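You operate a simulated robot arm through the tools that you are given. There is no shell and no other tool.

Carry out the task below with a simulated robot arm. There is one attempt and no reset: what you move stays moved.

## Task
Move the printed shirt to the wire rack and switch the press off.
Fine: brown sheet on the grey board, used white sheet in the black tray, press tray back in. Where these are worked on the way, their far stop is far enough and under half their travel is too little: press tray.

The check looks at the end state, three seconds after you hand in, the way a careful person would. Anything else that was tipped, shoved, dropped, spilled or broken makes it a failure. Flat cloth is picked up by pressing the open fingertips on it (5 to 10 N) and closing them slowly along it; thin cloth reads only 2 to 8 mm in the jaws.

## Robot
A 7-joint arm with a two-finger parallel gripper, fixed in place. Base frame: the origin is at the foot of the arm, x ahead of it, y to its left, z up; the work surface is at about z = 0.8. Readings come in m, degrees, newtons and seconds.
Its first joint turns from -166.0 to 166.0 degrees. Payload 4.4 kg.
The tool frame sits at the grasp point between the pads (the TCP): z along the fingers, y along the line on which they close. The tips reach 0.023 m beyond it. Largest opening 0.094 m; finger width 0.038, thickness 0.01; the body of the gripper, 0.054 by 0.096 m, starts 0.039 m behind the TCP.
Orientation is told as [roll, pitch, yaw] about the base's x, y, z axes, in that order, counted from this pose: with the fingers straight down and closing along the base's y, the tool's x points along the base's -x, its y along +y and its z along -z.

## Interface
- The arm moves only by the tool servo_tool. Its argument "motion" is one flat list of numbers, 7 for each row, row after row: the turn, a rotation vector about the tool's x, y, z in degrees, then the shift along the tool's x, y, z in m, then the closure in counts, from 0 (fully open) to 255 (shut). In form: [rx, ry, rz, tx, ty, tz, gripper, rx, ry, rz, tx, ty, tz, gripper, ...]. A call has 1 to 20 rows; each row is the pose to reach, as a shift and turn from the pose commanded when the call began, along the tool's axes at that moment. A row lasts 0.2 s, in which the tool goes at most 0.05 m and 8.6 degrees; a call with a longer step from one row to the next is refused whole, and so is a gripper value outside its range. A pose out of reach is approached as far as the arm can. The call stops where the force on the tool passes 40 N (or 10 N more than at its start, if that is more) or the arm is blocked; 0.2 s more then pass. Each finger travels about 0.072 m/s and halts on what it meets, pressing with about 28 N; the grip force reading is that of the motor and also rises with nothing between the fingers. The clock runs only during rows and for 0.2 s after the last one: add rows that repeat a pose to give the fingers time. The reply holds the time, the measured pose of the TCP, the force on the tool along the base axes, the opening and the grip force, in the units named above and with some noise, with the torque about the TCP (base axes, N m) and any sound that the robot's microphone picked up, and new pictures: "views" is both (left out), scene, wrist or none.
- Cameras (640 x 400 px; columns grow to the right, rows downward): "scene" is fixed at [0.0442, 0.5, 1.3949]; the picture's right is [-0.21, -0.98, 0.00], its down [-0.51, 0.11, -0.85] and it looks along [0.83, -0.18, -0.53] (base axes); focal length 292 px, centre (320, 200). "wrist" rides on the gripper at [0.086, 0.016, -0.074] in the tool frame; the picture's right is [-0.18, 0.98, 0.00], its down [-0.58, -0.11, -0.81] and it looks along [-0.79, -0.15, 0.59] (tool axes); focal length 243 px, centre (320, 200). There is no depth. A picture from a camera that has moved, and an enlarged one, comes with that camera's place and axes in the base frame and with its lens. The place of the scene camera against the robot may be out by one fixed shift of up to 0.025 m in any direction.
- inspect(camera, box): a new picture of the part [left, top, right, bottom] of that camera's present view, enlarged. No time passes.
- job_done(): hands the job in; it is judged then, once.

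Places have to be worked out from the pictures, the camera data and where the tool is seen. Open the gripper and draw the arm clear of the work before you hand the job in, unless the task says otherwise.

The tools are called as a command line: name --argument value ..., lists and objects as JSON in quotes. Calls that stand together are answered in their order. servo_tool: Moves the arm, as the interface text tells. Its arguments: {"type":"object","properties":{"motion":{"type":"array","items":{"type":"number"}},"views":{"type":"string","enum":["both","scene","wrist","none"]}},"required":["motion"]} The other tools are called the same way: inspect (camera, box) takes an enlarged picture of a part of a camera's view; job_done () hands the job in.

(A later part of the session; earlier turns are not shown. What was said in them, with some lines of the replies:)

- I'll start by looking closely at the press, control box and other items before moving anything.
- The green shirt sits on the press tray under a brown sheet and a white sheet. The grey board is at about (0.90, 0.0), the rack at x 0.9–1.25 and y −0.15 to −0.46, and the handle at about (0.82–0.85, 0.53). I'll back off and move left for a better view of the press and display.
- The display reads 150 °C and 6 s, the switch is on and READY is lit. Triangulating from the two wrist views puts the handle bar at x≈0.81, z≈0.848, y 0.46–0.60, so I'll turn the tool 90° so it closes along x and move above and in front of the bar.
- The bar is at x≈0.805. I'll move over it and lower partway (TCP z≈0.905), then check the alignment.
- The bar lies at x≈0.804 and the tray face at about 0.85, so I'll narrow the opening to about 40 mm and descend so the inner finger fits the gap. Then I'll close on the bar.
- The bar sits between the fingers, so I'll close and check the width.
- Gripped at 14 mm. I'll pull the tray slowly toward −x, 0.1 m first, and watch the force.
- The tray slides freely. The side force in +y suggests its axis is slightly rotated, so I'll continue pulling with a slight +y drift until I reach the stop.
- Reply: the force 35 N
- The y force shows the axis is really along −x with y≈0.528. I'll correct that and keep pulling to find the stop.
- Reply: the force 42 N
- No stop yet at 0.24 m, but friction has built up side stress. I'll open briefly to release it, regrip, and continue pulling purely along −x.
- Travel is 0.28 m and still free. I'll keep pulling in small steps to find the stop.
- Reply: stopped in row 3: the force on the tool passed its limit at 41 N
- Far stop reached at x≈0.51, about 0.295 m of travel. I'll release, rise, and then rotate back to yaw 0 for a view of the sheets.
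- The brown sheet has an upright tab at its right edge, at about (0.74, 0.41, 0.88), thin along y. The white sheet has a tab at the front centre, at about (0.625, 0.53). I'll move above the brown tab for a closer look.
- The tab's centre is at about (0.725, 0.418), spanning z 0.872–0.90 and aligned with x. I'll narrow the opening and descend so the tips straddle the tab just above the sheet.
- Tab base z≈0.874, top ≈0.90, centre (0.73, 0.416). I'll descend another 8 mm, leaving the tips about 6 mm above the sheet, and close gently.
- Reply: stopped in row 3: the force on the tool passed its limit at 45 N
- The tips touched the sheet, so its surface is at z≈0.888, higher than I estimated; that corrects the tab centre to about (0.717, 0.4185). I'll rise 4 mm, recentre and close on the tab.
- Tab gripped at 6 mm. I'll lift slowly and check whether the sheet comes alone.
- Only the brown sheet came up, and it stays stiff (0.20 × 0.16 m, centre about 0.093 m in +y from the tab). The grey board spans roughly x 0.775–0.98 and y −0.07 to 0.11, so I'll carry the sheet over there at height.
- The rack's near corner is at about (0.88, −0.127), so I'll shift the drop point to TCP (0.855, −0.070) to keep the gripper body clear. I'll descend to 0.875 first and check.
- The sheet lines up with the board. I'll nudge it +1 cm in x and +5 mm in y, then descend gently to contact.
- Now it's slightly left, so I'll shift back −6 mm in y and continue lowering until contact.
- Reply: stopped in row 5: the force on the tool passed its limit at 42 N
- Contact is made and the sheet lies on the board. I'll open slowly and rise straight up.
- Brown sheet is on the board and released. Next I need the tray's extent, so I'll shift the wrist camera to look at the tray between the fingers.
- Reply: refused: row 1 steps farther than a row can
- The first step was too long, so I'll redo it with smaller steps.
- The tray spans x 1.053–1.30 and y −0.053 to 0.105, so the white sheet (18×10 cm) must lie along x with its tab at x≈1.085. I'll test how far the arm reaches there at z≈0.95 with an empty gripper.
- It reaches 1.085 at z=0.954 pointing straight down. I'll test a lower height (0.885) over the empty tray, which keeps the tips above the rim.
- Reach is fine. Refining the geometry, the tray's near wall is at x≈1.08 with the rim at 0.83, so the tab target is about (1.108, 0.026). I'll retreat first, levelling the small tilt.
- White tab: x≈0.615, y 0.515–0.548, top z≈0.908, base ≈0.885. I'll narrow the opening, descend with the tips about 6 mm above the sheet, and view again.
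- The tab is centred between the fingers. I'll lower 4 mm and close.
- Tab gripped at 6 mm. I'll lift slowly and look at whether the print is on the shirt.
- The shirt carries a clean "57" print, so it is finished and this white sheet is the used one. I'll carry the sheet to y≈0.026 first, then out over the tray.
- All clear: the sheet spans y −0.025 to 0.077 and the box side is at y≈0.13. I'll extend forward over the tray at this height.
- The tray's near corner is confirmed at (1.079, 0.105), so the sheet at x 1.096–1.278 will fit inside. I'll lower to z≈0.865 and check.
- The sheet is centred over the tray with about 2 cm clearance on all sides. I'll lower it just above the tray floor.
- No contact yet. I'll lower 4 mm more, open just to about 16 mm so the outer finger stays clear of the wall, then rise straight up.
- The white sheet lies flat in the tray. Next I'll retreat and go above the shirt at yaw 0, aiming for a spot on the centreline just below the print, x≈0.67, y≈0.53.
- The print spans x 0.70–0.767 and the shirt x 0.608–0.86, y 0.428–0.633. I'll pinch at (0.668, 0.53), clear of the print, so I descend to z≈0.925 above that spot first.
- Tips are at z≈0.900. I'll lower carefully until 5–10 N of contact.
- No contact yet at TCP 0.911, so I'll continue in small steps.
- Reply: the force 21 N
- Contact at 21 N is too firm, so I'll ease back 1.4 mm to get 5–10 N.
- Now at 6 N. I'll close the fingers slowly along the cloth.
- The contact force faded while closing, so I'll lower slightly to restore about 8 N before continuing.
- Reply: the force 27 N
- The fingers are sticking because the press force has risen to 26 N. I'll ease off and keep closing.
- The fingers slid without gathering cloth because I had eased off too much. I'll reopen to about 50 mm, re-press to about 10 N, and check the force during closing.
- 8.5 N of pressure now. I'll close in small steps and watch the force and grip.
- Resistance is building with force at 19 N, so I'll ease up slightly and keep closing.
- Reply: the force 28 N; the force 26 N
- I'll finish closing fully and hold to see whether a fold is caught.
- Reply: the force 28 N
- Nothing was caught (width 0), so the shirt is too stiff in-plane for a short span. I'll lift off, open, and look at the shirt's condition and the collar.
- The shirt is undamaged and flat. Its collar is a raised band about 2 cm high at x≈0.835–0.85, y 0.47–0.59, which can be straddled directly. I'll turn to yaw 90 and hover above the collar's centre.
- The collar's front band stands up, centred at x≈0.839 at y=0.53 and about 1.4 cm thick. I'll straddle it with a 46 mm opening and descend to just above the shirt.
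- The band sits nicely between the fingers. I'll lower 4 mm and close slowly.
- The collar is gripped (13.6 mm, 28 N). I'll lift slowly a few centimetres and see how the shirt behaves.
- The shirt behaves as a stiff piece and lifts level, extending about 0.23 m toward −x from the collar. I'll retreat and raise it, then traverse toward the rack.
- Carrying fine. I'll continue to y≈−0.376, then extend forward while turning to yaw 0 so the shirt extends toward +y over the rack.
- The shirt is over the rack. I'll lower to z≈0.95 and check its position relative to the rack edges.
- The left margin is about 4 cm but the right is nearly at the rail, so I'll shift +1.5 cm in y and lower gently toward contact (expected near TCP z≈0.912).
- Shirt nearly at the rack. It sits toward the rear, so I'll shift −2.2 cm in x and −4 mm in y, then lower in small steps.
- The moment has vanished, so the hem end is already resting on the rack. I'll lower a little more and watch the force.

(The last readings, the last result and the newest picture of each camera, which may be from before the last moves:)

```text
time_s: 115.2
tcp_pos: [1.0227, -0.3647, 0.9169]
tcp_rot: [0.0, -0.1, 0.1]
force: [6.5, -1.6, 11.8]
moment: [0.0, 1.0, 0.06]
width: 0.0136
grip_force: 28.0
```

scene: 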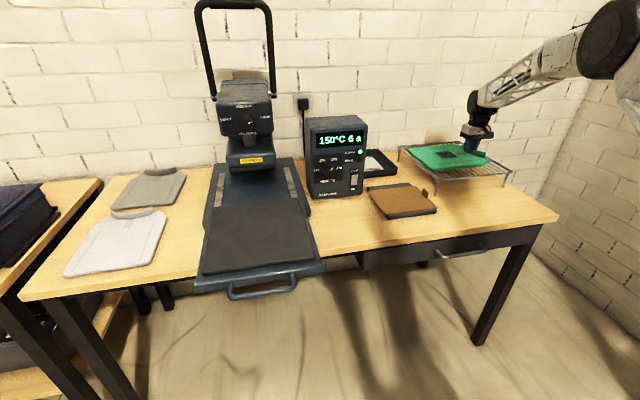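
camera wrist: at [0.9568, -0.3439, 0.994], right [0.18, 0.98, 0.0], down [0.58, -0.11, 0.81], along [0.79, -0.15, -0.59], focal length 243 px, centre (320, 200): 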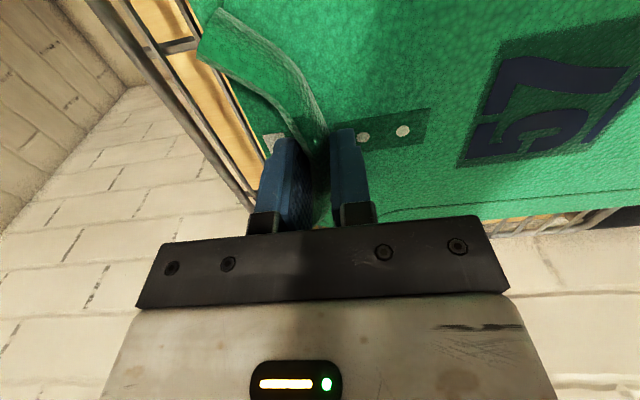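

Contact is firm, so I'll ease 1 mm up and open slowly, then rise.

servo_tool --motion '[0, 0, 0, 0, 0, -0.001, 255, 0, 0, 0, 0, 0, -0.001, 240, 0, 0, 0, 0, 0, -0.001, 220, 0, 0, 0, 0, 0, -0.001, 200, 0, 0, 0, 0, 0, -0.001, 180, 0, 0, 0, 0, 0, -0.001, 160, 0, 0, 0, 0, 0, -0.001, 145, 0, 0, 0, 0, 0, -0.001, 140]' --views "both"

inspect --camera "wrist" --box '[220, 40, 440, 240]'

```text
time_s: 117.0
tcp_pos: [1.0221, -0.364, 0.9164]
tcp_rot: [0.1, 0.0, 0.1]
force: [-0.4, 0.1, -0.1]
moment: [-0.02, 0.02, 0.02]
width: 0.0426
grip_force: 0.1
camera wrist: at [0.9354, -0.3473, 0.989], right [0.18, 0.98, 0.0], down [0.58, -0.11, 0.81], along [0.79, -0.15, -0.59], focal length 243 px, centre (320, 200)
```

scene: 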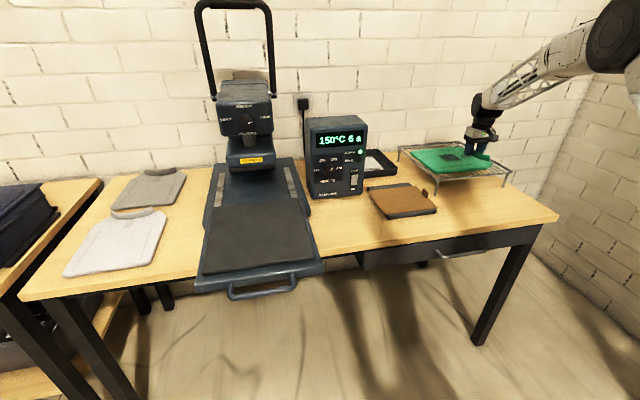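
wrist: 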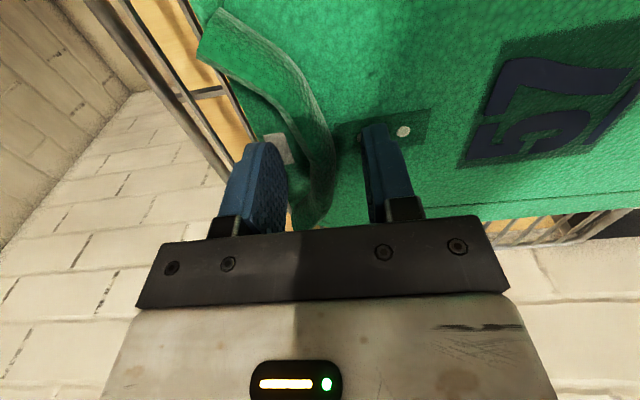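

```text
2.00 times, centred on (330, 140) of wrist
camera zoom: at [0.9354, -0.3473, 0.989], right [0.18, 0.98, 0.0], down [0.58, -0.11, 0.81], along [0.79, -0.15, -0.59], focal length 485 px, centre (300, 320)
```

zoom: 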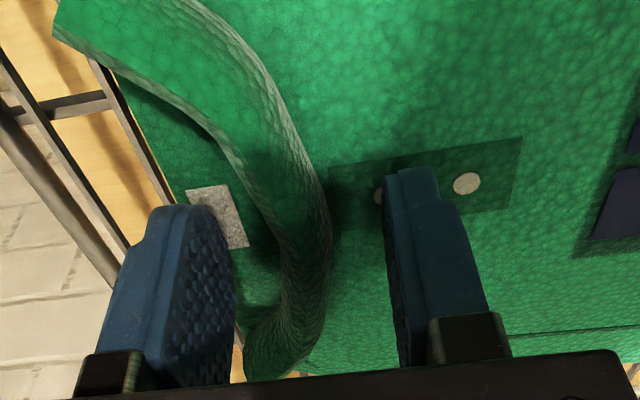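

Released cleanly. I'll rise straight up with the opening kept moderate.

servo_tool --motion '[0, 0, 0, 0, 0, -0.015, 140, 0, 0, 0, 0, 0, -0.04, 140, 0, 0, 0, 0, 0, -0.08, 140, 0, 0, 0, 0, 0, -0.12, 140, 0, 0, 0, 0, 0, -0.16, 140, 0, 0, 0, 0, 0, -0.16, 140]' --views "both"

inspect --camera "scene" --box '[380, 100, 540, 210]'

```text
time_s: 118.4
tcp_pos: [1.0212, -0.3641, 1.0748]
tcp_rot: [-0.1, 0.1, 0.1]
force: [-0.9, 0.2, 0.2]
moment: [0.01, 0.03, 0.01]
width: 0.0423
grip_force: 0.1
camera wrist: at [0.9344, -0.3472, 1.1489], right [0.18, 0.98, 0.0], down [0.58, -0.11, 0.81], along [0.79, -0.15, -0.59], focal length 243 px, centre (320, 200)
```

scene: 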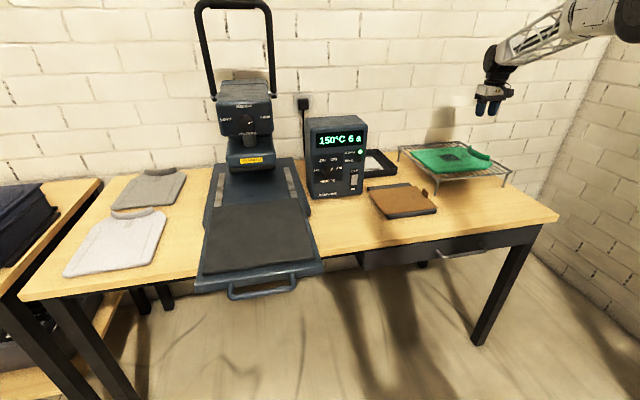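
wrist: 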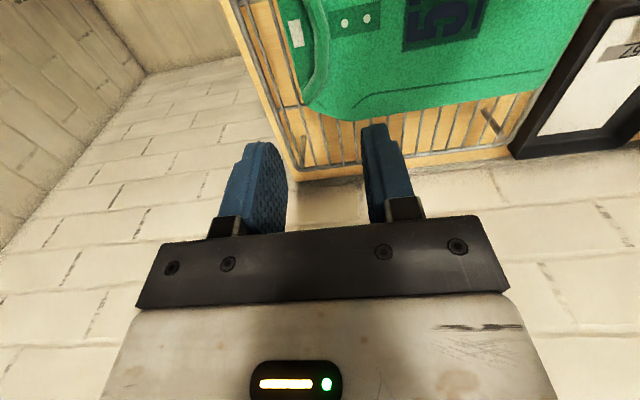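

```text
3.64 times, centred on (460, 155) of scene
camera zoom: at [0.0442, 0.5, 1.3949], right [-0.21, -0.98, 0.0], down [-0.51, 0.11, -0.85], along [0.83, -0.18, -0.53], focal length 1063 px, centre (-189, 364)
```

zoom: 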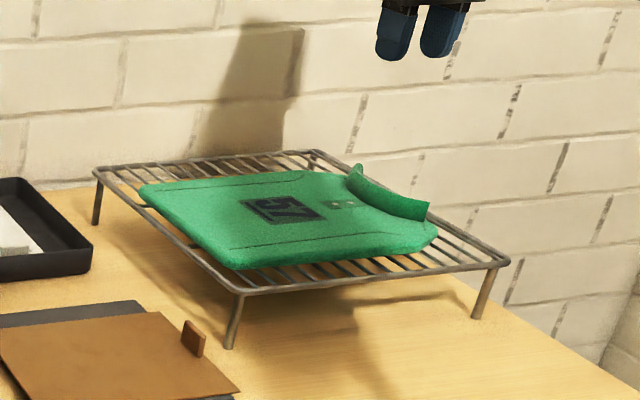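

The shirt lies flat and centred on the rack, print side up. Now to the switch: I'll move in front of the control box for a close look.

servo_tool --motion '[0, 0, 0, 0.019, 0.034, 0, 100, 0, 0, 0, 0.038, 0.068, 0, 60, 0, 0, 0, 0.057, 0.102, 0, 0, 0, 0, 0, 0.076, 0.136, 0, 0, 0, 0, 0, 0.095, 0.17, 0, 0, 0, 0, 0, 0.114, 0.204, 0, 0, 0, 0, 0, 0.133, 0.238, 0, 0, 0, 0, 0, 0.152, 0.272, 0, 0, 0, 0, 0, 0.171, 0.306, 0, 0, 0, 0, 0, 0.19, 0.34, 0, 0, 0, 0, 0, 0.209, 0.374, 0, 0, 0, 0, 0, 0.228, 0.408, 0, 0, 0, 0, 0, 0.247, 0.442, 0, 0, 0, 0, 0, 0.266, 0.476, 0.01, 0, 0, 0, 0, 0.285, 0.51, 0.03, 0, 0, 0, 0, 0.3, 0.546, 0.055, 0, 0, 0, 0, 0.3, 0.546, 0.055, 0]' --views "both"

inspect --camera "wrist" --box '[220, 100, 440, 240]'

```text
time_s: 122.0
tcp_pos: [0.7208, 0.1821, 1.02]
tcp_rot: [0.0, -0.1, 0.0]
force: [0.0, 0.3, -0.5]
moment: [0.02, 0.02, -0.02]
width: 0.0941
grip_force: 0.1
camera wrist: at [0.6337, 0.199, 1.0927], right [0.18, 0.98, 0.0], down [0.58, -0.11, 0.81], along [0.79, -0.15, -0.59], focal length 243 px, centre (320, 200)
```

scene: 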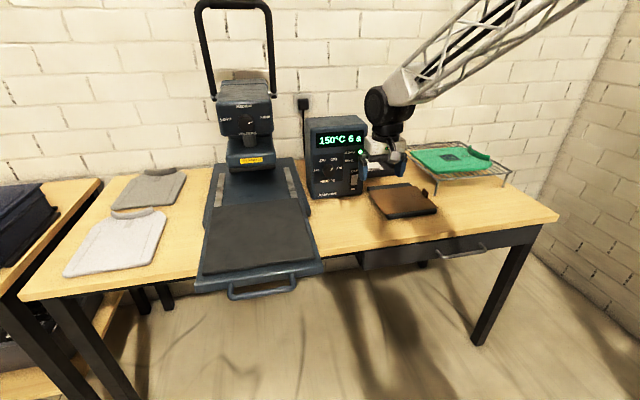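
wrist: 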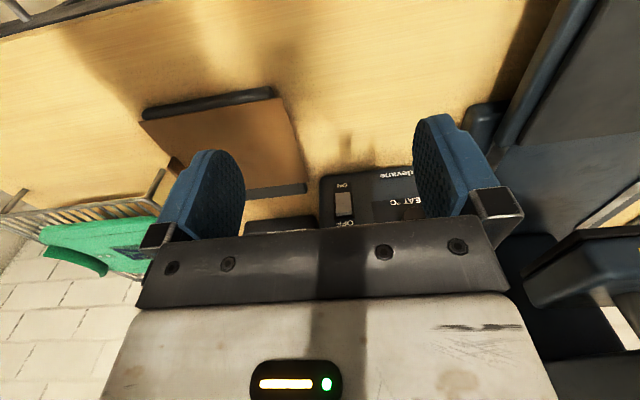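

```text
2.86 times, centred on (330, 170) of wrist
camera zoom: at [0.6337, 0.199, 1.0927], right [0.18, 0.98, 0.0], down [0.58, -0.11, 0.81], along [0.79, -0.15, -0.59], focal length 693 px, centre (291, 286)
```

zoom: 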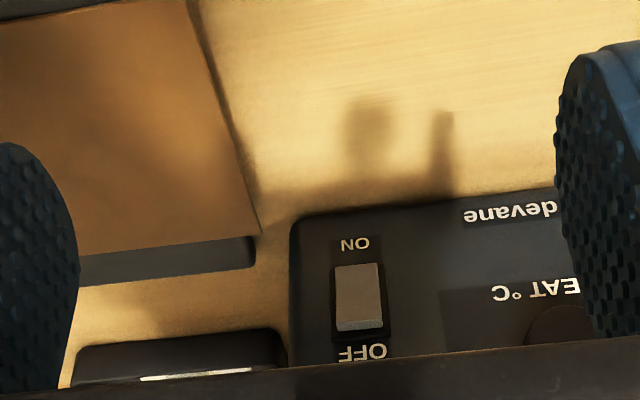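

The rocker's OFF end (the upper half, currently sticking out) is at about (0.95, 0.176, 0.88), on a vertical face. I'll close the fingers, pitch 45° forward, and approach to about 6 cm in front of it.

servo_tool --motion '[0, 0, 0, 0, 0, 0, 120, 0, -7.5, 0, -0.01, -0.002, 0.01, 200, 0, -15, 0, -0.03, -0.004, 0.03, 255, 0, -22.5, 0, -0.05, -0.006, 0.055, 255, 0, -30, 0, -0.075, -0.006, 0.08, 255, 0, -37.5, 0, -0.1, -0.006, 0.105, 255, 0, -45, 0, -0.13, -0.006, 0.13, 255, 0, -45, 0, -0.14, -0.006, 0.137, 255, 0, -45, 0, -0.14, -0.006, 0.137, 255]' --views "both"

inspect --camera "wrist" --box '[200, 40, 440, 240]'

inspect --camera "scene" --box '[300, 110, 420, 210]'

```text
time_s: 124.0
tcp_pos: [0.8619, 0.175, 0.8836]
tcp_rot: [0.1, -45.2, 0.0]
force: [0.6, 0.1, -0.4]
moment: [-0.01, -0.02, 0.01]
width: 0.0003
grip_force: 28.6
camera wrist: at [0.7477, 0.192, 0.874], right [0.13, 0.98, 0.13], down [-0.16, -0.11, 0.98], along [0.98, -0.15, 0.14], focal length 243 px, centre (320, 200)
```

scene: 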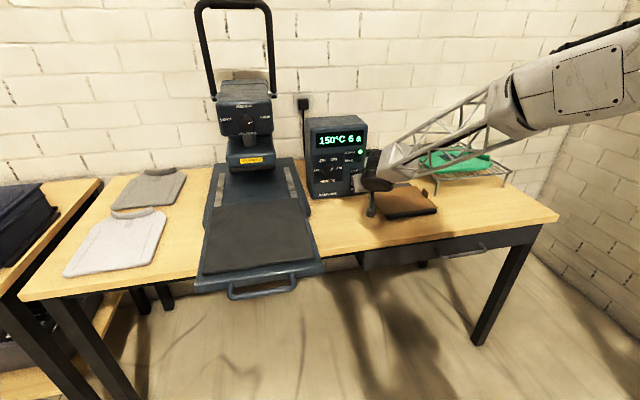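
wrist: 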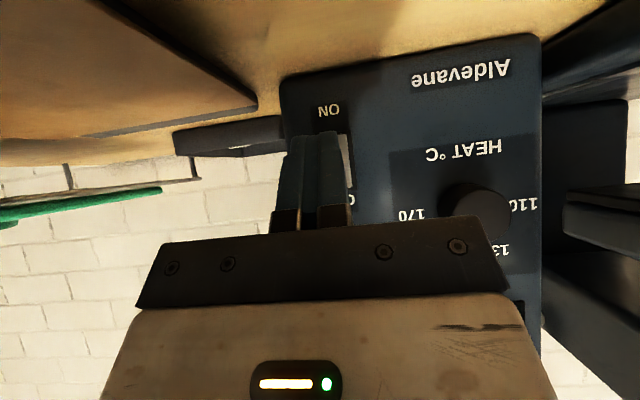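

```text
2.00 times, centred on (320, 140) of wrist
camera zoom: at [0.7477, 0.192, 0.874], right [0.13, 0.98, 0.13], down [-0.16, -0.11, 0.98], along [0.98, -0.15, 0.14], focal length 485 px, centre (320, 320)
```

zoom: 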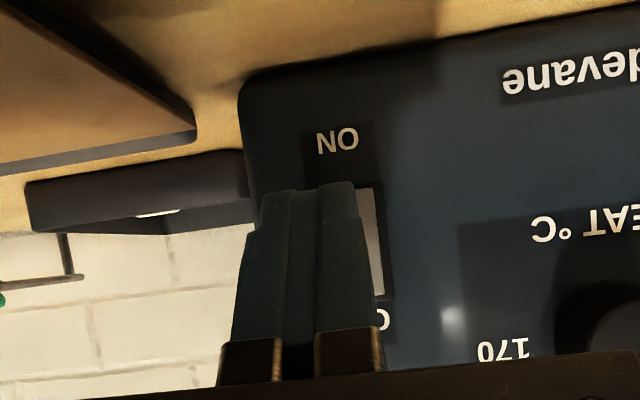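

```text
4.00 times, centred on (360, 160) of scene
camera zoom: at [0.0442, 0.5, 1.3949], right [-0.21, -0.98, 0.0], down [-0.51, 0.11, -0.85], along [0.83, -0.18, -0.53], focal length 1170 px, centre (160, 360)
```

zoom: 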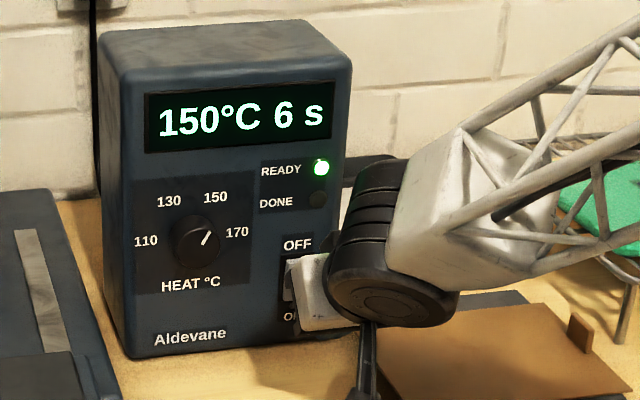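

The fingertip is aligned in front of the rocker at y≈0.175. I'll advance along +x to just short of contact.

servo_tool --motion '[0, 0, 0, -0.0085, 0, 0.0057, 255, 0, 0, 0, -0.0156, 0, 0.0128, 255, 0, 0, 0, -0.0226, 0, 0.0198, 255, 0, 0, 0, -0.0297, 0, 0.0269, 255, 0, 0, 0, -0.034, 0, 0.0312, 255, 0, 0, 0, -0.034, 0, 0.0312, 255]' --views "both"

inspect --camera "scene" --box '[300, 110, 420, 210]'

inspect --camera "wrist" --box '[200, 40, 440, 240]'

```text
time_s: 125.4
tcp_pos: [0.9074, 0.1752, 0.8855]
tcp_rot: [0.0, -44.9, 0.2]
force: [-0.1, -0.1, 0.7]
moment: [0.01, -0.01, -0.01]
width: 0.0
grip_force: 28.5
camera wrist: at [0.7937, 0.1919, 0.876], right [0.13, 0.98, 0.13], down [-0.16, -0.11, 0.98], along [0.98, -0.15, 0.14], focal length 243 px, centre (320, 200)
```

scene: 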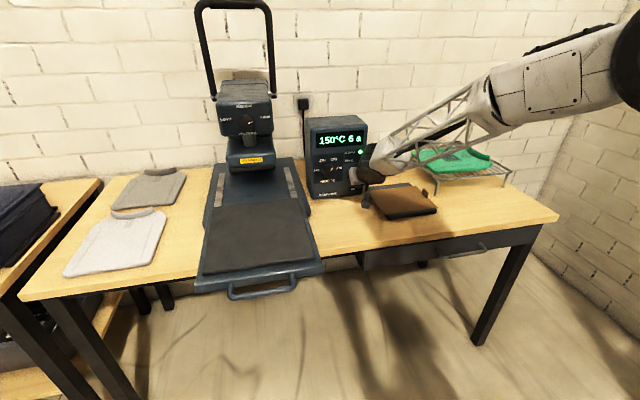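
wrist: 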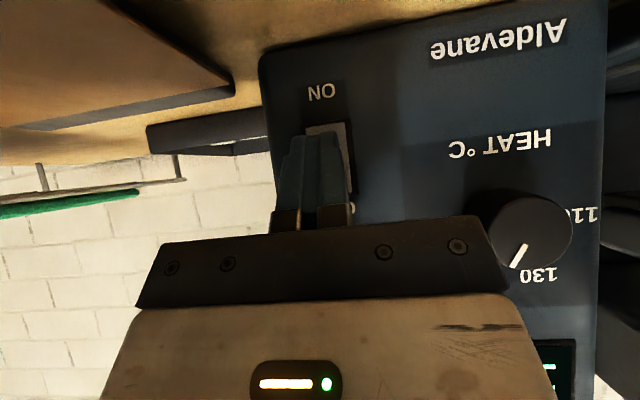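

```text
4.00 times, centred on (360, 160) of scene
camera zoom: at [0.0442, 0.5, 1.3949], right [-0.21, -0.98, 0.0], down [-0.51, 0.11, -0.85], along [0.83, -0.18, -0.53], focal length 1170 px, centre (160, 360)
```

zoom: 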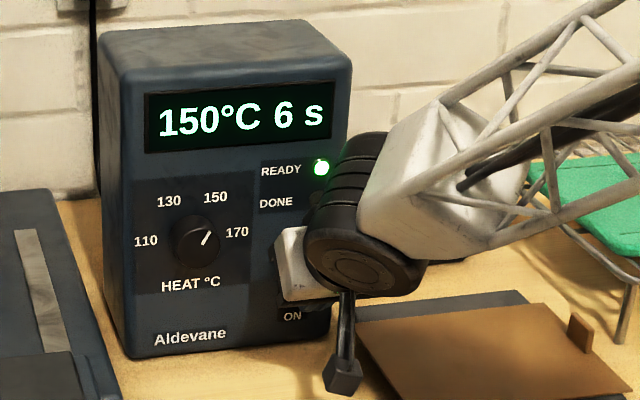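

```text
2.00 times, centred on (320, 140) of wrist
camera zoom: at [0.7937, 0.1919, 0.876], right [0.13, 0.98, 0.13], down [-0.16, -0.11, 0.98], along [0.98, -0.15, 0.14], focal length 485 px, centre (320, 320)
```

zoom: 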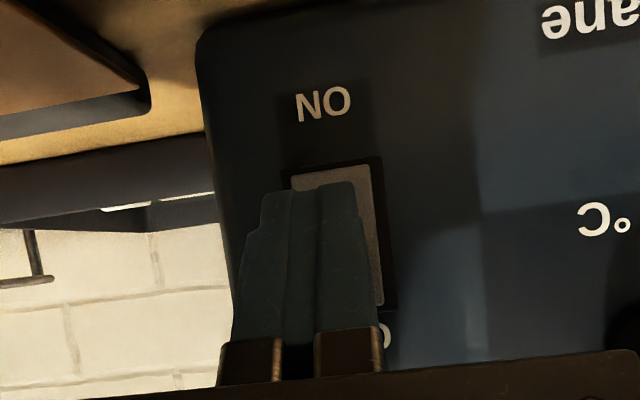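

Nearly at the switch, with no contact yet. I'll push in slow 2 mm steps along +x and watch force, sound and display.

servo_tool --motion '[0, 0, 0, -0.0014, 0, 0.0014, 255, 0, 0, 0, -0.0028, 0, 0.0028, 255, 0, 0, 0, -0.0042, 0, 0.0042, 255, 0, 0, 0, -0.0057, 0, 0.0057, 255, 0, 0, 0, -0.0071, 0, 0.0071, 255, 0, 0, 0, -0.0085, 0, 0.0085, 255, 0, 0, 0, -0.0099, 0, 0.0099, 255, 0, 0, 0, -0.0113, 0, 0.0113, 255, 0, 0, 0, -0.0127, 0, 0.0127, 255]' --views "both"

inspect --camera "scene" --box '[300, 110, 420, 210]'

```text
time_s: 126.0
tcp_pos: [0.911, 0.1751, 0.8848]
tcp_rot: [0.0, -45.0, 0.1]
force: [-23.3, -3.2, 9.1]
moment: [-0.09, -0.2, -0.11]
width: 0.0
grip_force: 28.2
stopped in row 3: the force on the tool passed its limit at 52 N (the readings are from after the stop); the commanded pose is now the measured one
camera wrist: at [0.7966, 0.1924, 0.8758], right [0.13, 0.98, 0.13], down [-0.16, -0.11, 0.98], along [0.98, -0.15, 0.14], focal length 243 px, centre (320, 200)
```

scene: 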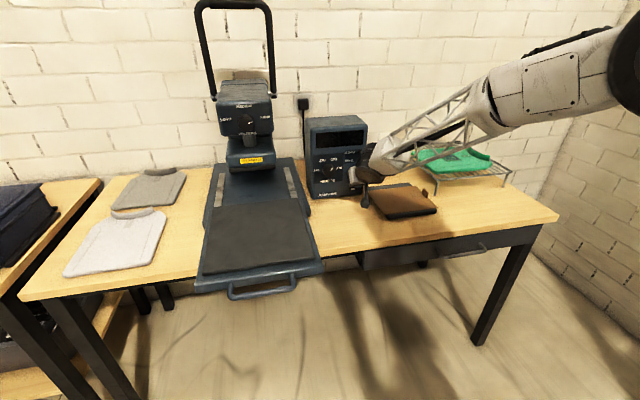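
wrist: 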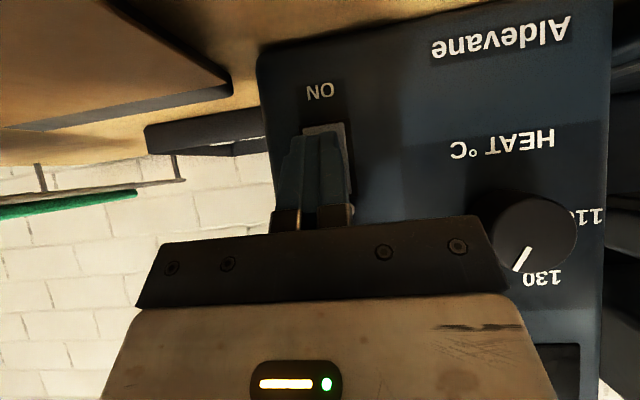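

```text
4.00 times, centred on (360, 160) of scene
camera zoom: at [0.0442, 0.5, 1.3949], right [-0.21, -0.98, 0.0], down [-0.51, 0.11, -0.85], along [0.83, -0.18, -0.53], focal length 1170 px, centre (160, 360)
```

zoom: 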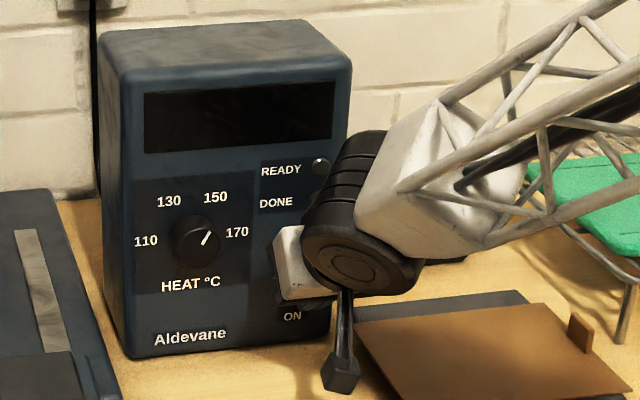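

The display and READY lamp are dark, so the press is off. I'll back straight out, then rise and level the tool.

servo_tool --motion '[0, 0, 0, 0.01, 0, -0.01, 255, 0, 0, 0, 0.03, 0, -0.03, 255, 0, 0, 0, 0.055, 0, -0.055, 255, 0, 0, 0, 0.07, 0, -0.085, 255, 0, 0, 0, 0.07, 0, -0.12, 255, 0, 7.5, 0, 0.06, 0, -0.15, 255, 0, 15, 0, 0.045, 0, -0.175, 255, 0, 22.5, 0, 0.03, 0, -0.2, 255, 0, 30, 0, 0.02, 0, -0.22, 255, 0, 37.5, 0, 0.01, 0, -0.24, 255, 0, 45, 0, 0.01, 0, -0.25, 255, 0, 45, 0, 0.01, 0, -0.25, 255]' --views "both"

inspect --camera "scene" --box '[300, 100, 530, 230]'

```text
time_s: 128.7
tcp_pos: [0.7285, 0.1764, 1.0566]
tcp_rot: [0.0, 0.1, 0.1]
force: [0.6, -0.1, -0.3]
moment: [-0.03, 0.0, 0.02]
width: 0.0
grip_force: 27.9
camera wrist: at [0.6412, 0.1928, 1.1302], right [0.18, 0.98, 0.0], down [0.58, -0.11, 0.81], along [0.79, -0.15, -0.59], focal length 243 px, centre (320, 200)
```

scene: 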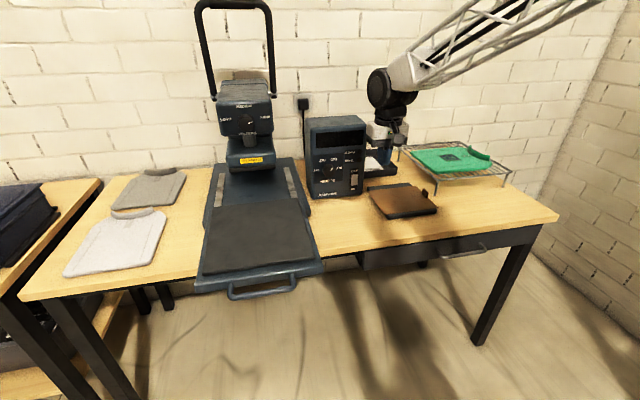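
wrist: 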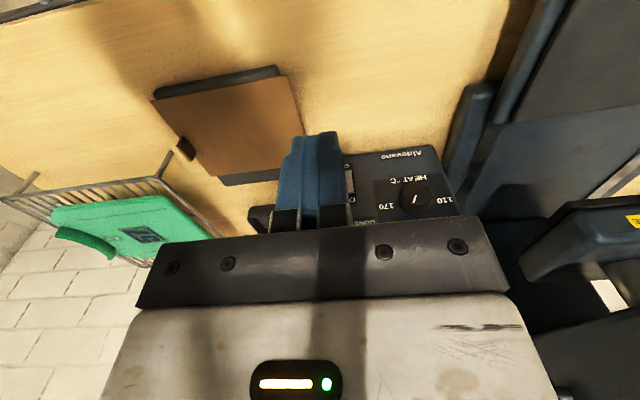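

```text
2.78 times, centred on (415, 165) of scene
camera zoom: at [0.0442, 0.5, 1.3949], right [-0.21, -0.98, 0.0], down [-0.51, 0.11, -0.85], along [0.83, -0.18, -0.53], focal length 814 px, centre (56, 297)
```

zoom: 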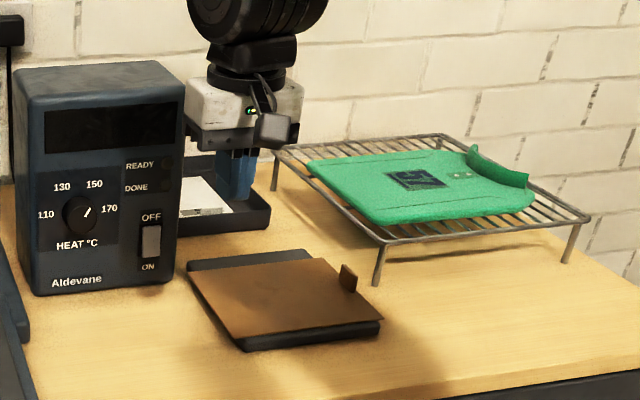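

All in place: shirt on the rack, white sheet in the tray, brown sheet on the board, switch on OFF. Now I'll go back to the press-tray handle at about (0.509, 0.528) to push the tray in.

servo_tool --motion '[0, 0, -8.2, 0.02, 0.032, 0, 200, 0, 0, -16.4, 0.04, 0.064, 0, 146, 0, 0, -24.6, 0.06, 0.096, 0, 146, 0, 0, -32.8, 0.08, 0.128, 0, 146, 0, 0, -41, 0.1, 0.16, 0, 146, 0, 0, -49.2, 0.12, 0.192, 0, 146, 0, 0, -57.4, 0.14, 0.224, 0, 146, 0, 0, -65.6, 0.16, 0.256, 0.01, 146, 0, 0, -73.8, 0.18, 0.288, 0.03, 146, 0, 0, -82, 0.2, 0.32, 0.06, 146, 0, 0, -90, 0.22, 0.352, 0.09, 146, 0, 0, -90, 0.22, 0.352, 0.13, 146, 0, 0, -90, 0.22, 0.352, 0.155, 146, 0, 0, -90, 0.22, 0.352, 0.155, 146]' --views "both"

```text
time_s: 131.7
tcp_pos: [0.5061, 0.5275, 0.9013]
tcp_rot: [0.0, 0.0, 90.1]
force: [0.1, -0.6, 1.4]
moment: [-0.04, -0.01, 0.02]
width: 0.04
grip_force: 0.1
camera wrist: at [0.4898, 0.4419, 0.9749], right [-0.98, 0.18, 0.0], down [0.11, 0.58, 0.81], along [0.15, 0.79, -0.59], focal length 243 px, centre (320, 200)
```

scene: 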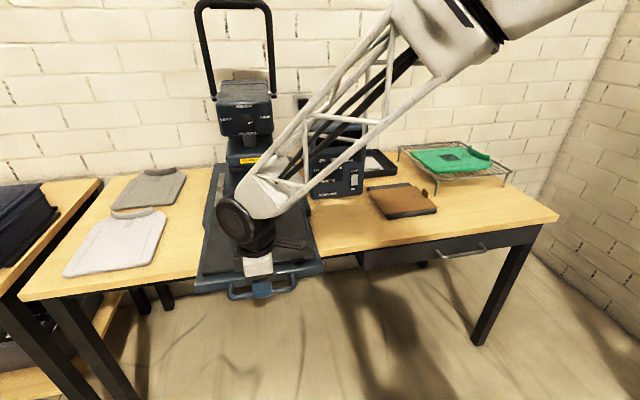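
wrist: 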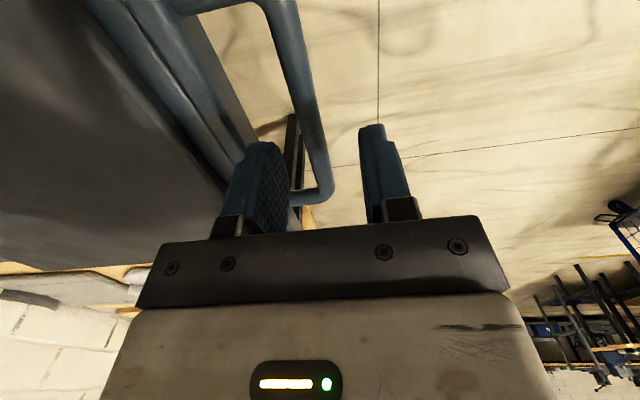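

The bar is at x≈0.512, so I'll shift +5 mm, descend around it and close.

servo_tool --motion '[0, 0, 0, 0, -0.005, 0.01, 146, 0, 0, 0, 0, -0.005, 0.025, 146, 0, 0, 0, 0, -0.005, 0.038, 146, 0, 0, 0, 0, -0.005, 0.045, 146, 0, 0, 0, 0, -0.005, 0.045, 170, 0, 0, 0, 0, -0.005, 0.045, 200, 0, 0, 0, 0, -0.005, 0.045, 230, 0, 0, 0, 0, -0.005, 0.045, 255, 0, 0, 0, 0, -0.005, 0.045, 255]' --views "wrist"

```text
time_s: 133.7
tcp_pos: [0.5117, 0.5273, 0.8542]
tcp_rot: [0.0, -0.1, 90.2]
force: [-0.8, -0.3, -0.4]
moment: [-0.2, -0.01, 1.73]
width: 0.0139
grip_force: 45.6
camera wrist: at [0.4957, 0.4416, 0.928], right [-0.98, 0.18, 0.0], down [0.11, 0.58, 0.81], along [0.15, 0.79, -0.59], focal length 243 px, centre (320, 200)
```

wrist: 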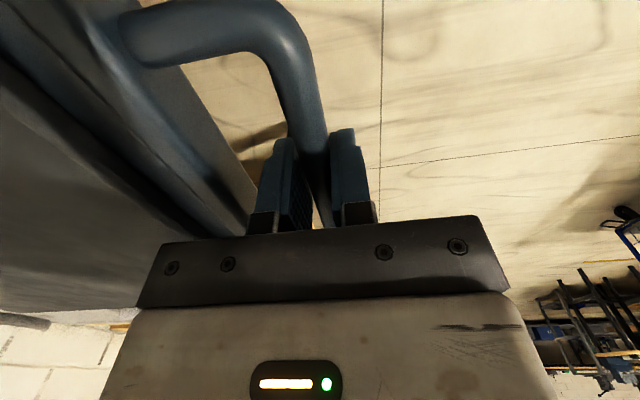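

Gripped. I'll push the tray in along +x at a steady slow rate.

servo_tool --motion '[0, 0, 0, 0, -0.005, 0, 255, 0, 0, 0, 0, -0.015, 0, 255, 0, 0, 0, 0, -0.028, 0, 255, 0, 0, 0, 0, -0.042, 0, 255, 0, 0, 0, 0, -0.056, 0, 255, 0, 0, 0, 0, -0.07, 0, 255, 0, 0, 0, 0, -0.084, 0, 255, 0, 0, 0, 0, -0.098, 0, 255, 0, 0, 0, 0, -0.112, 0, 255, 0, 0, 0, 0, -0.126, 0, 255, 0, 0, 0, 0, -0.14, 0, 255]' --views "scene"

```text
time_s: 136.1
tcp_pos: [0.6519, 0.5279, 0.8539]
tcp_rot: [0.1, 0.1, 90.1]
force: [-2.0, 7.2, -2.8]
moment: [0.41, 0.02, 1.68]
width: 0.0139
grip_force: 44.8
```

scene: 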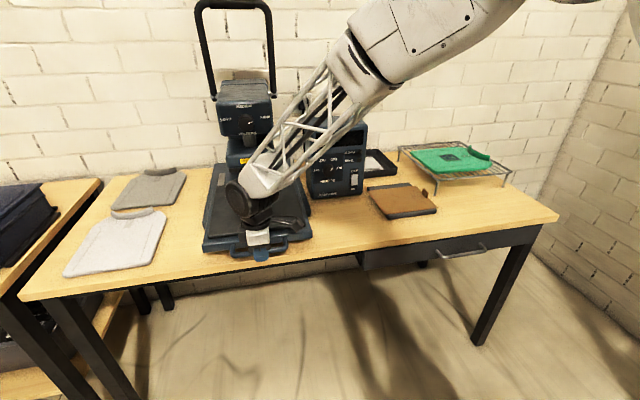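

The tray is sliding in well with low forces, so I'll continue toward the inner stop near x≈0.80.

servo_tool --motion '[0, 0, 0, 0, -0.01, 0, 255, 0, 0, 0, 0, -0.024, 0, 255, 0, 0, 0, 0, -0.038, 0, 255, 0, 0, 0, 0, -0.052, 0, 255, 0, 0, 0, 0, -0.066, 0, 255, 0, 0, 0, 0, -0.08, 0, 255, 0, 0, 0, 0, -0.094, 0, 255, 0, 0, 0, 0, -0.108, 0, 255, 0, 0, 0, 0, -0.12, 0, 255, 0, 0, 0, 0, -0.13, 0, 255, 0, 0, 0, 0, -0.136, 0, 255, 0, 0, 0, 0, -0.142, 0, 255]' --views "scene"

```text
time_s: 138.7
tcp_pos: [0.7941, 0.5276, 0.8542]
tcp_rot: [0.0, 0.1, 90.1]
force: [-1.3, 8.6, -7.7]
moment: [-0.65, -0.02, 1.75]
width: 0.0138
grip_force: 44.8
```

scene: 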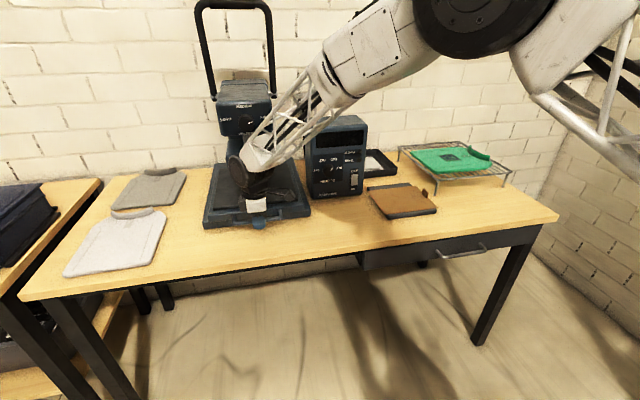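

Now the last centimetre, slowly, to find the stop.

servo_tool --motion '[0, 0, 0, 0, -0.003, 0, 255, 0, 0, 0, 0, -0.006, 0, 255, 0, 0, 0, 0, -0.009, 0, 255, 0, 0, 0, 0, -0.011, 0, 255, 0, 0, 0, 0, -0.013, 0, 255, 0, 0, 0, 0, -0.015, 0, 255]' --views "wrist"

```text
time_s: 140.0
tcp_pos: [0.8054, 0.5271, 0.8545]
tcp_rot: [0.1, 0.2, 90.1]
force: [-14.1, -4.9, 7.7]
moment: [0.27, 0.05, 1.82]
width: 0.0138
grip_force: 45.0
stopped in row 6: the force on the tool passed its limit at 48 N (the readings are from after the stop); the commanded pose is now the measured one
camera wrist: at [0.79, 0.4419, 0.9281], right [-0.98, 0.18, 0.0], down [0.11, 0.58, 0.8], along [0.14, 0.79, -0.59], focal length 243 px, centre (320, 200)
```

wrist: 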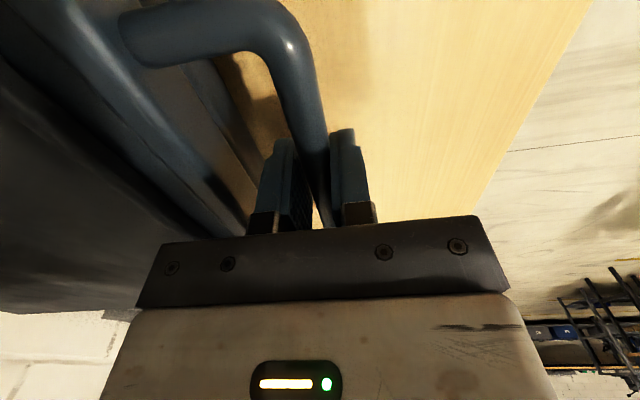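

The inner stop is reached at x≈0.805, its starting position. I'll release, rise, and draw the arm clear.

servo_tool --motion '[0, 0, 0, 0, 0, 0, 220, 0, 0, 0, 0, 0, 0, 180, 0, 0, 0, 0, 0, 0, 150, 0, 0, 0, 0, 0, 0, 146, 0, 0, 0, 0, 0, -0.02, 146, 0, 0, 0, 0, 0, -0.06, 146, 0, 0, 0, 0, 0.01, -0.1, 80, 0, 0, 0, 0, 0.04, -0.13, 0, 0, 0, 0, 0, 0.08, -0.16, 0, 0, 0, 0, 0.03, 0.12, -0.18, 0, 0, 0, 0, 0.07, 0.14, -0.2, 0, 0, 0, 0, 0.11, 0.16, -0.22, 0, 0, 0, 0, 0.15, 0.18, -0.24, 0, 0, 0, 0, 0.19, 0.2, -0.25, 0, 0, 0, 0, 0.23, 0.22, -0.26, 0, 0, 0, 0, 0.27, 0.23, -0.27, 0, 0, 0, 0, 0.31, 0.24, -0.28, 0, 0, 0, 0, 0.31, 0.24, -0.28, 0]' --views "both"

inspect --camera "scene" --box '[180, 70, 340, 240]'

inspect --camera "scene" --box '[290, 90, 530, 240]'

inspect --camera "scene" --box '[0, 140, 240, 290]'

```text
refused: row 10 steps farther than a row can; nothing moved
```

```text
2.35 times, centred on (260, 155) of scene
camera zoom: at [0.0442, 0.5, 1.3949], right [-0.21, -0.98, 0.0], down [-0.51, 0.11, -0.85], along [0.83, -0.18, -0.53], focal length 688 px, centre (461, 306)
```

zoom: 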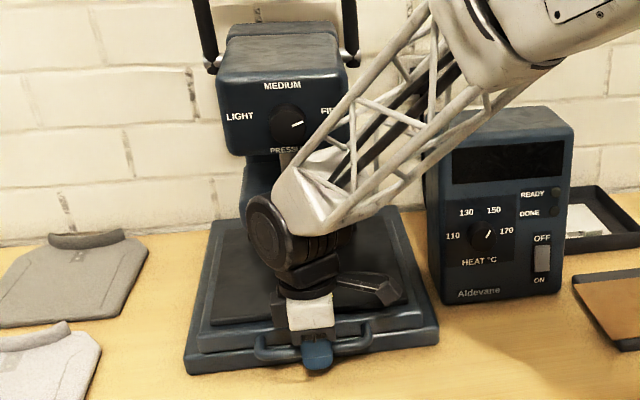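

```text
2.67 times, centred on (410, 165) of scene
camera zoom: at [0.0442, 0.5, 1.3949], right [-0.21, -0.98, 0.0], down [-0.51, 0.11, -0.85], along [0.83, -0.18, -0.53], focal length 780 px, centre (80, 293)
```

zoom: 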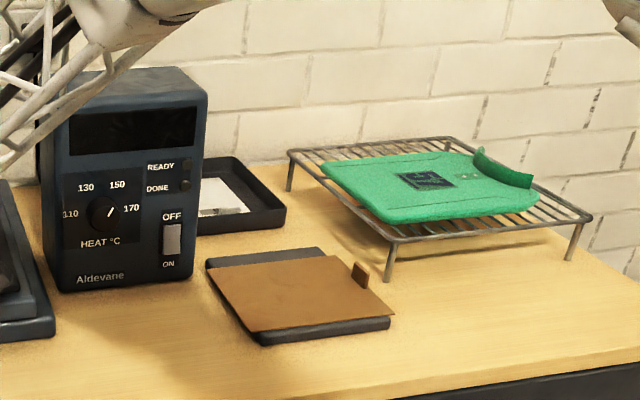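

```text
2.67 times, centred on (120, 215) of scene
camera zoom: at [0.0442, 0.5, 1.3949], right [-0.21, -0.98, 0.0], down [-0.51, 0.11, -0.85], along [0.83, -0.18, -0.53], focal length 780 px, centre (853, 160)
```

zoom: 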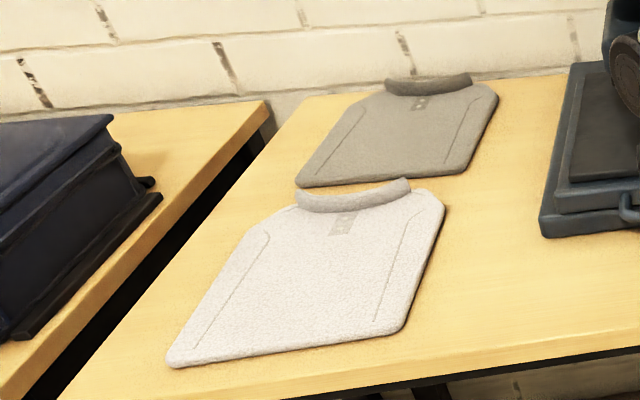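

One step was too long, so nothing moved; the pictures show everything in its place. I'll repeat the release and retreat with smaller steps.

servo_tool --motion '[0, 0, 0, 0, 0, 0, 220, 0, 0, 0, 0, 0, 0, 180, 0, 0, 0, 0, 0, 0, 150, 0, 0, 0, 0, 0, 0, 146, 0, 0, 0, 0, 0, -0.02, 146, 0, 0, 0, 0, 0, -0.055, 146, 0, 0, 0, 0, 0.01, -0.09, 80, 0, 0, 0, 0, 0.035, -0.115, 0, 0, 0, 0, 0, 0.06, -0.14, 0, 0, 0, 0, 0.02, 0.085, -0.16, 0, 0, 0, 0, 0.05, 0.105, -0.18, 0, 0, 0, 0, 0.08, 0.125, -0.2, 0, 0, 0, 0, 0.11, 0.145, -0.22, 0, 0, 0, 0, 0.14, 0.165, -0.24, 0, 0, 0, 0, 0.175, 0.185, -0.25, 0, 0, 0, 0, 0.21, 0.205, -0.26, 0, 0, 0, 0, 0.245, 0.225, -0.265, 0, 0, 0, 0, 0.28, 0.245, -0.27, 0, 0, 0, 0, 0.28, 0.245, -0.27, 0]' --views "both"

inspect --camera "scene" --box '[180, 70, 340, 240]'

inspect --camera "scene" --box '[290, 90, 530, 240]'

```text
time_s: 144.0
tcp_pos: [0.5621, 0.2468, 1.1255]
tcp_rot: [0.2, 0.1, 90.1]
force: [-0.9, -0.7, 0.3]
moment: [0.02, 0.01, 0.01]
width: 0.0939
grip_force: 0.0
camera wrist: at [0.5454, 0.1619, 1.2], right [-0.98, 0.18, 0.0], down [0.11, 0.58, 0.8], along [0.15, 0.79, -0.59], focal length 243 px, centre (320, 200)
```

scene: 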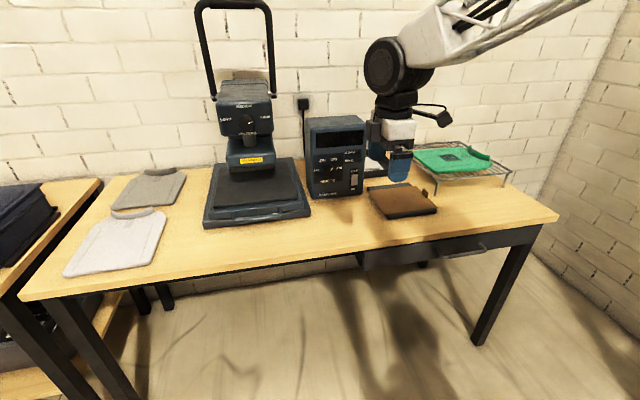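
wrist: 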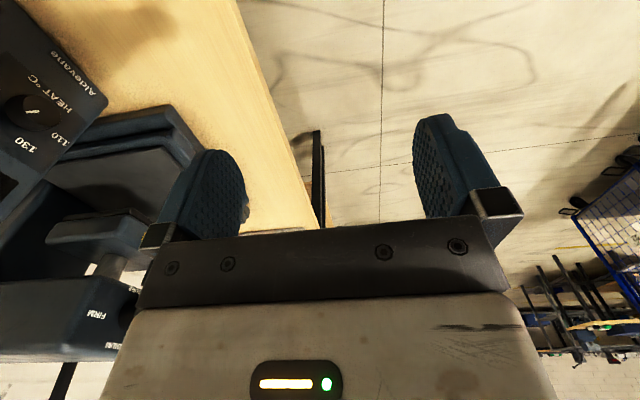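

```text
2.35 times, centred on (260, 155) of scene
camera zoom: at [0.0442, 0.5, 1.3949], right [-0.21, -0.98, 0.0], down [-0.51, 0.11, -0.85], along [0.83, -0.18, -0.53], focal length 688 px, centre (461, 306)
```

zoom: 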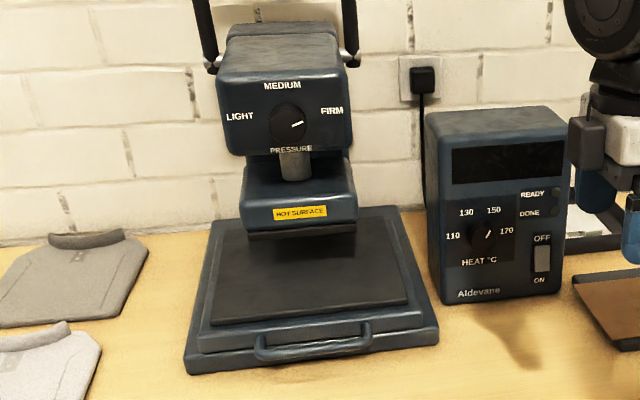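

```text
2.67 times, centred on (410, 165) of scene
camera zoom: at [0.0442, 0.5, 1.3949], right [-0.21, -0.98, 0.0], down [-0.51, 0.11, -0.85], along [0.83, -0.18, -0.53], focal length 780 px, centre (80, 293)
```

zoom: 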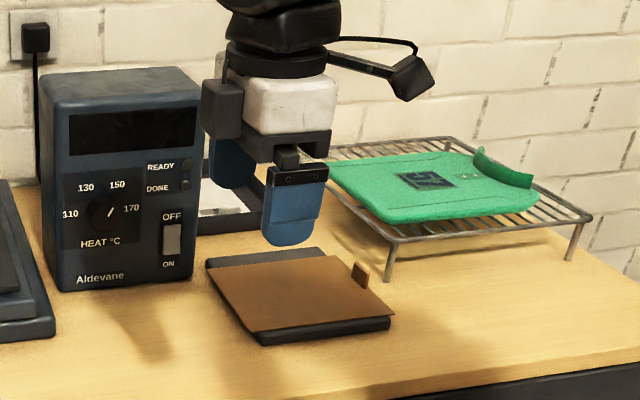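

The end state is as wanted: tray fully in, press off, shirt on the rack, brown sheet on the grey board, white sheet in the black tray, and the gripper open and clear. I'm handing in the job.

job_done

```text
The job is handed in.
```

The printed shirt is on the wire rack and the press is switched off. I've handed the job in, but I have not seen the result of the check.

- **Shirt:** it had already been pressed, with a clean "57" on it, so I did not press it again. It lies flat on the rack, print side up, inside the rails.
- **Press:** the switch is on OFF, and the display and READY lamp are dark.
- **Sheets:** the brown sheet is on the grey board, overhanging it slightly. The used white sheet is flat in the black tray.
- **Press tray:** I pulled it out to its far stop to reach the shirt, then pushed it back in to its inner stop.

My first attempt to pinch the shirt from the middle failed because the cloth was too stiff to fold. It shifted the shirt by a millimetre or two on the tray and left no visible mark. I then lifted it by the collar.

The gripper is open and the arm is clear of the work. The last pictures show nothing else moved.
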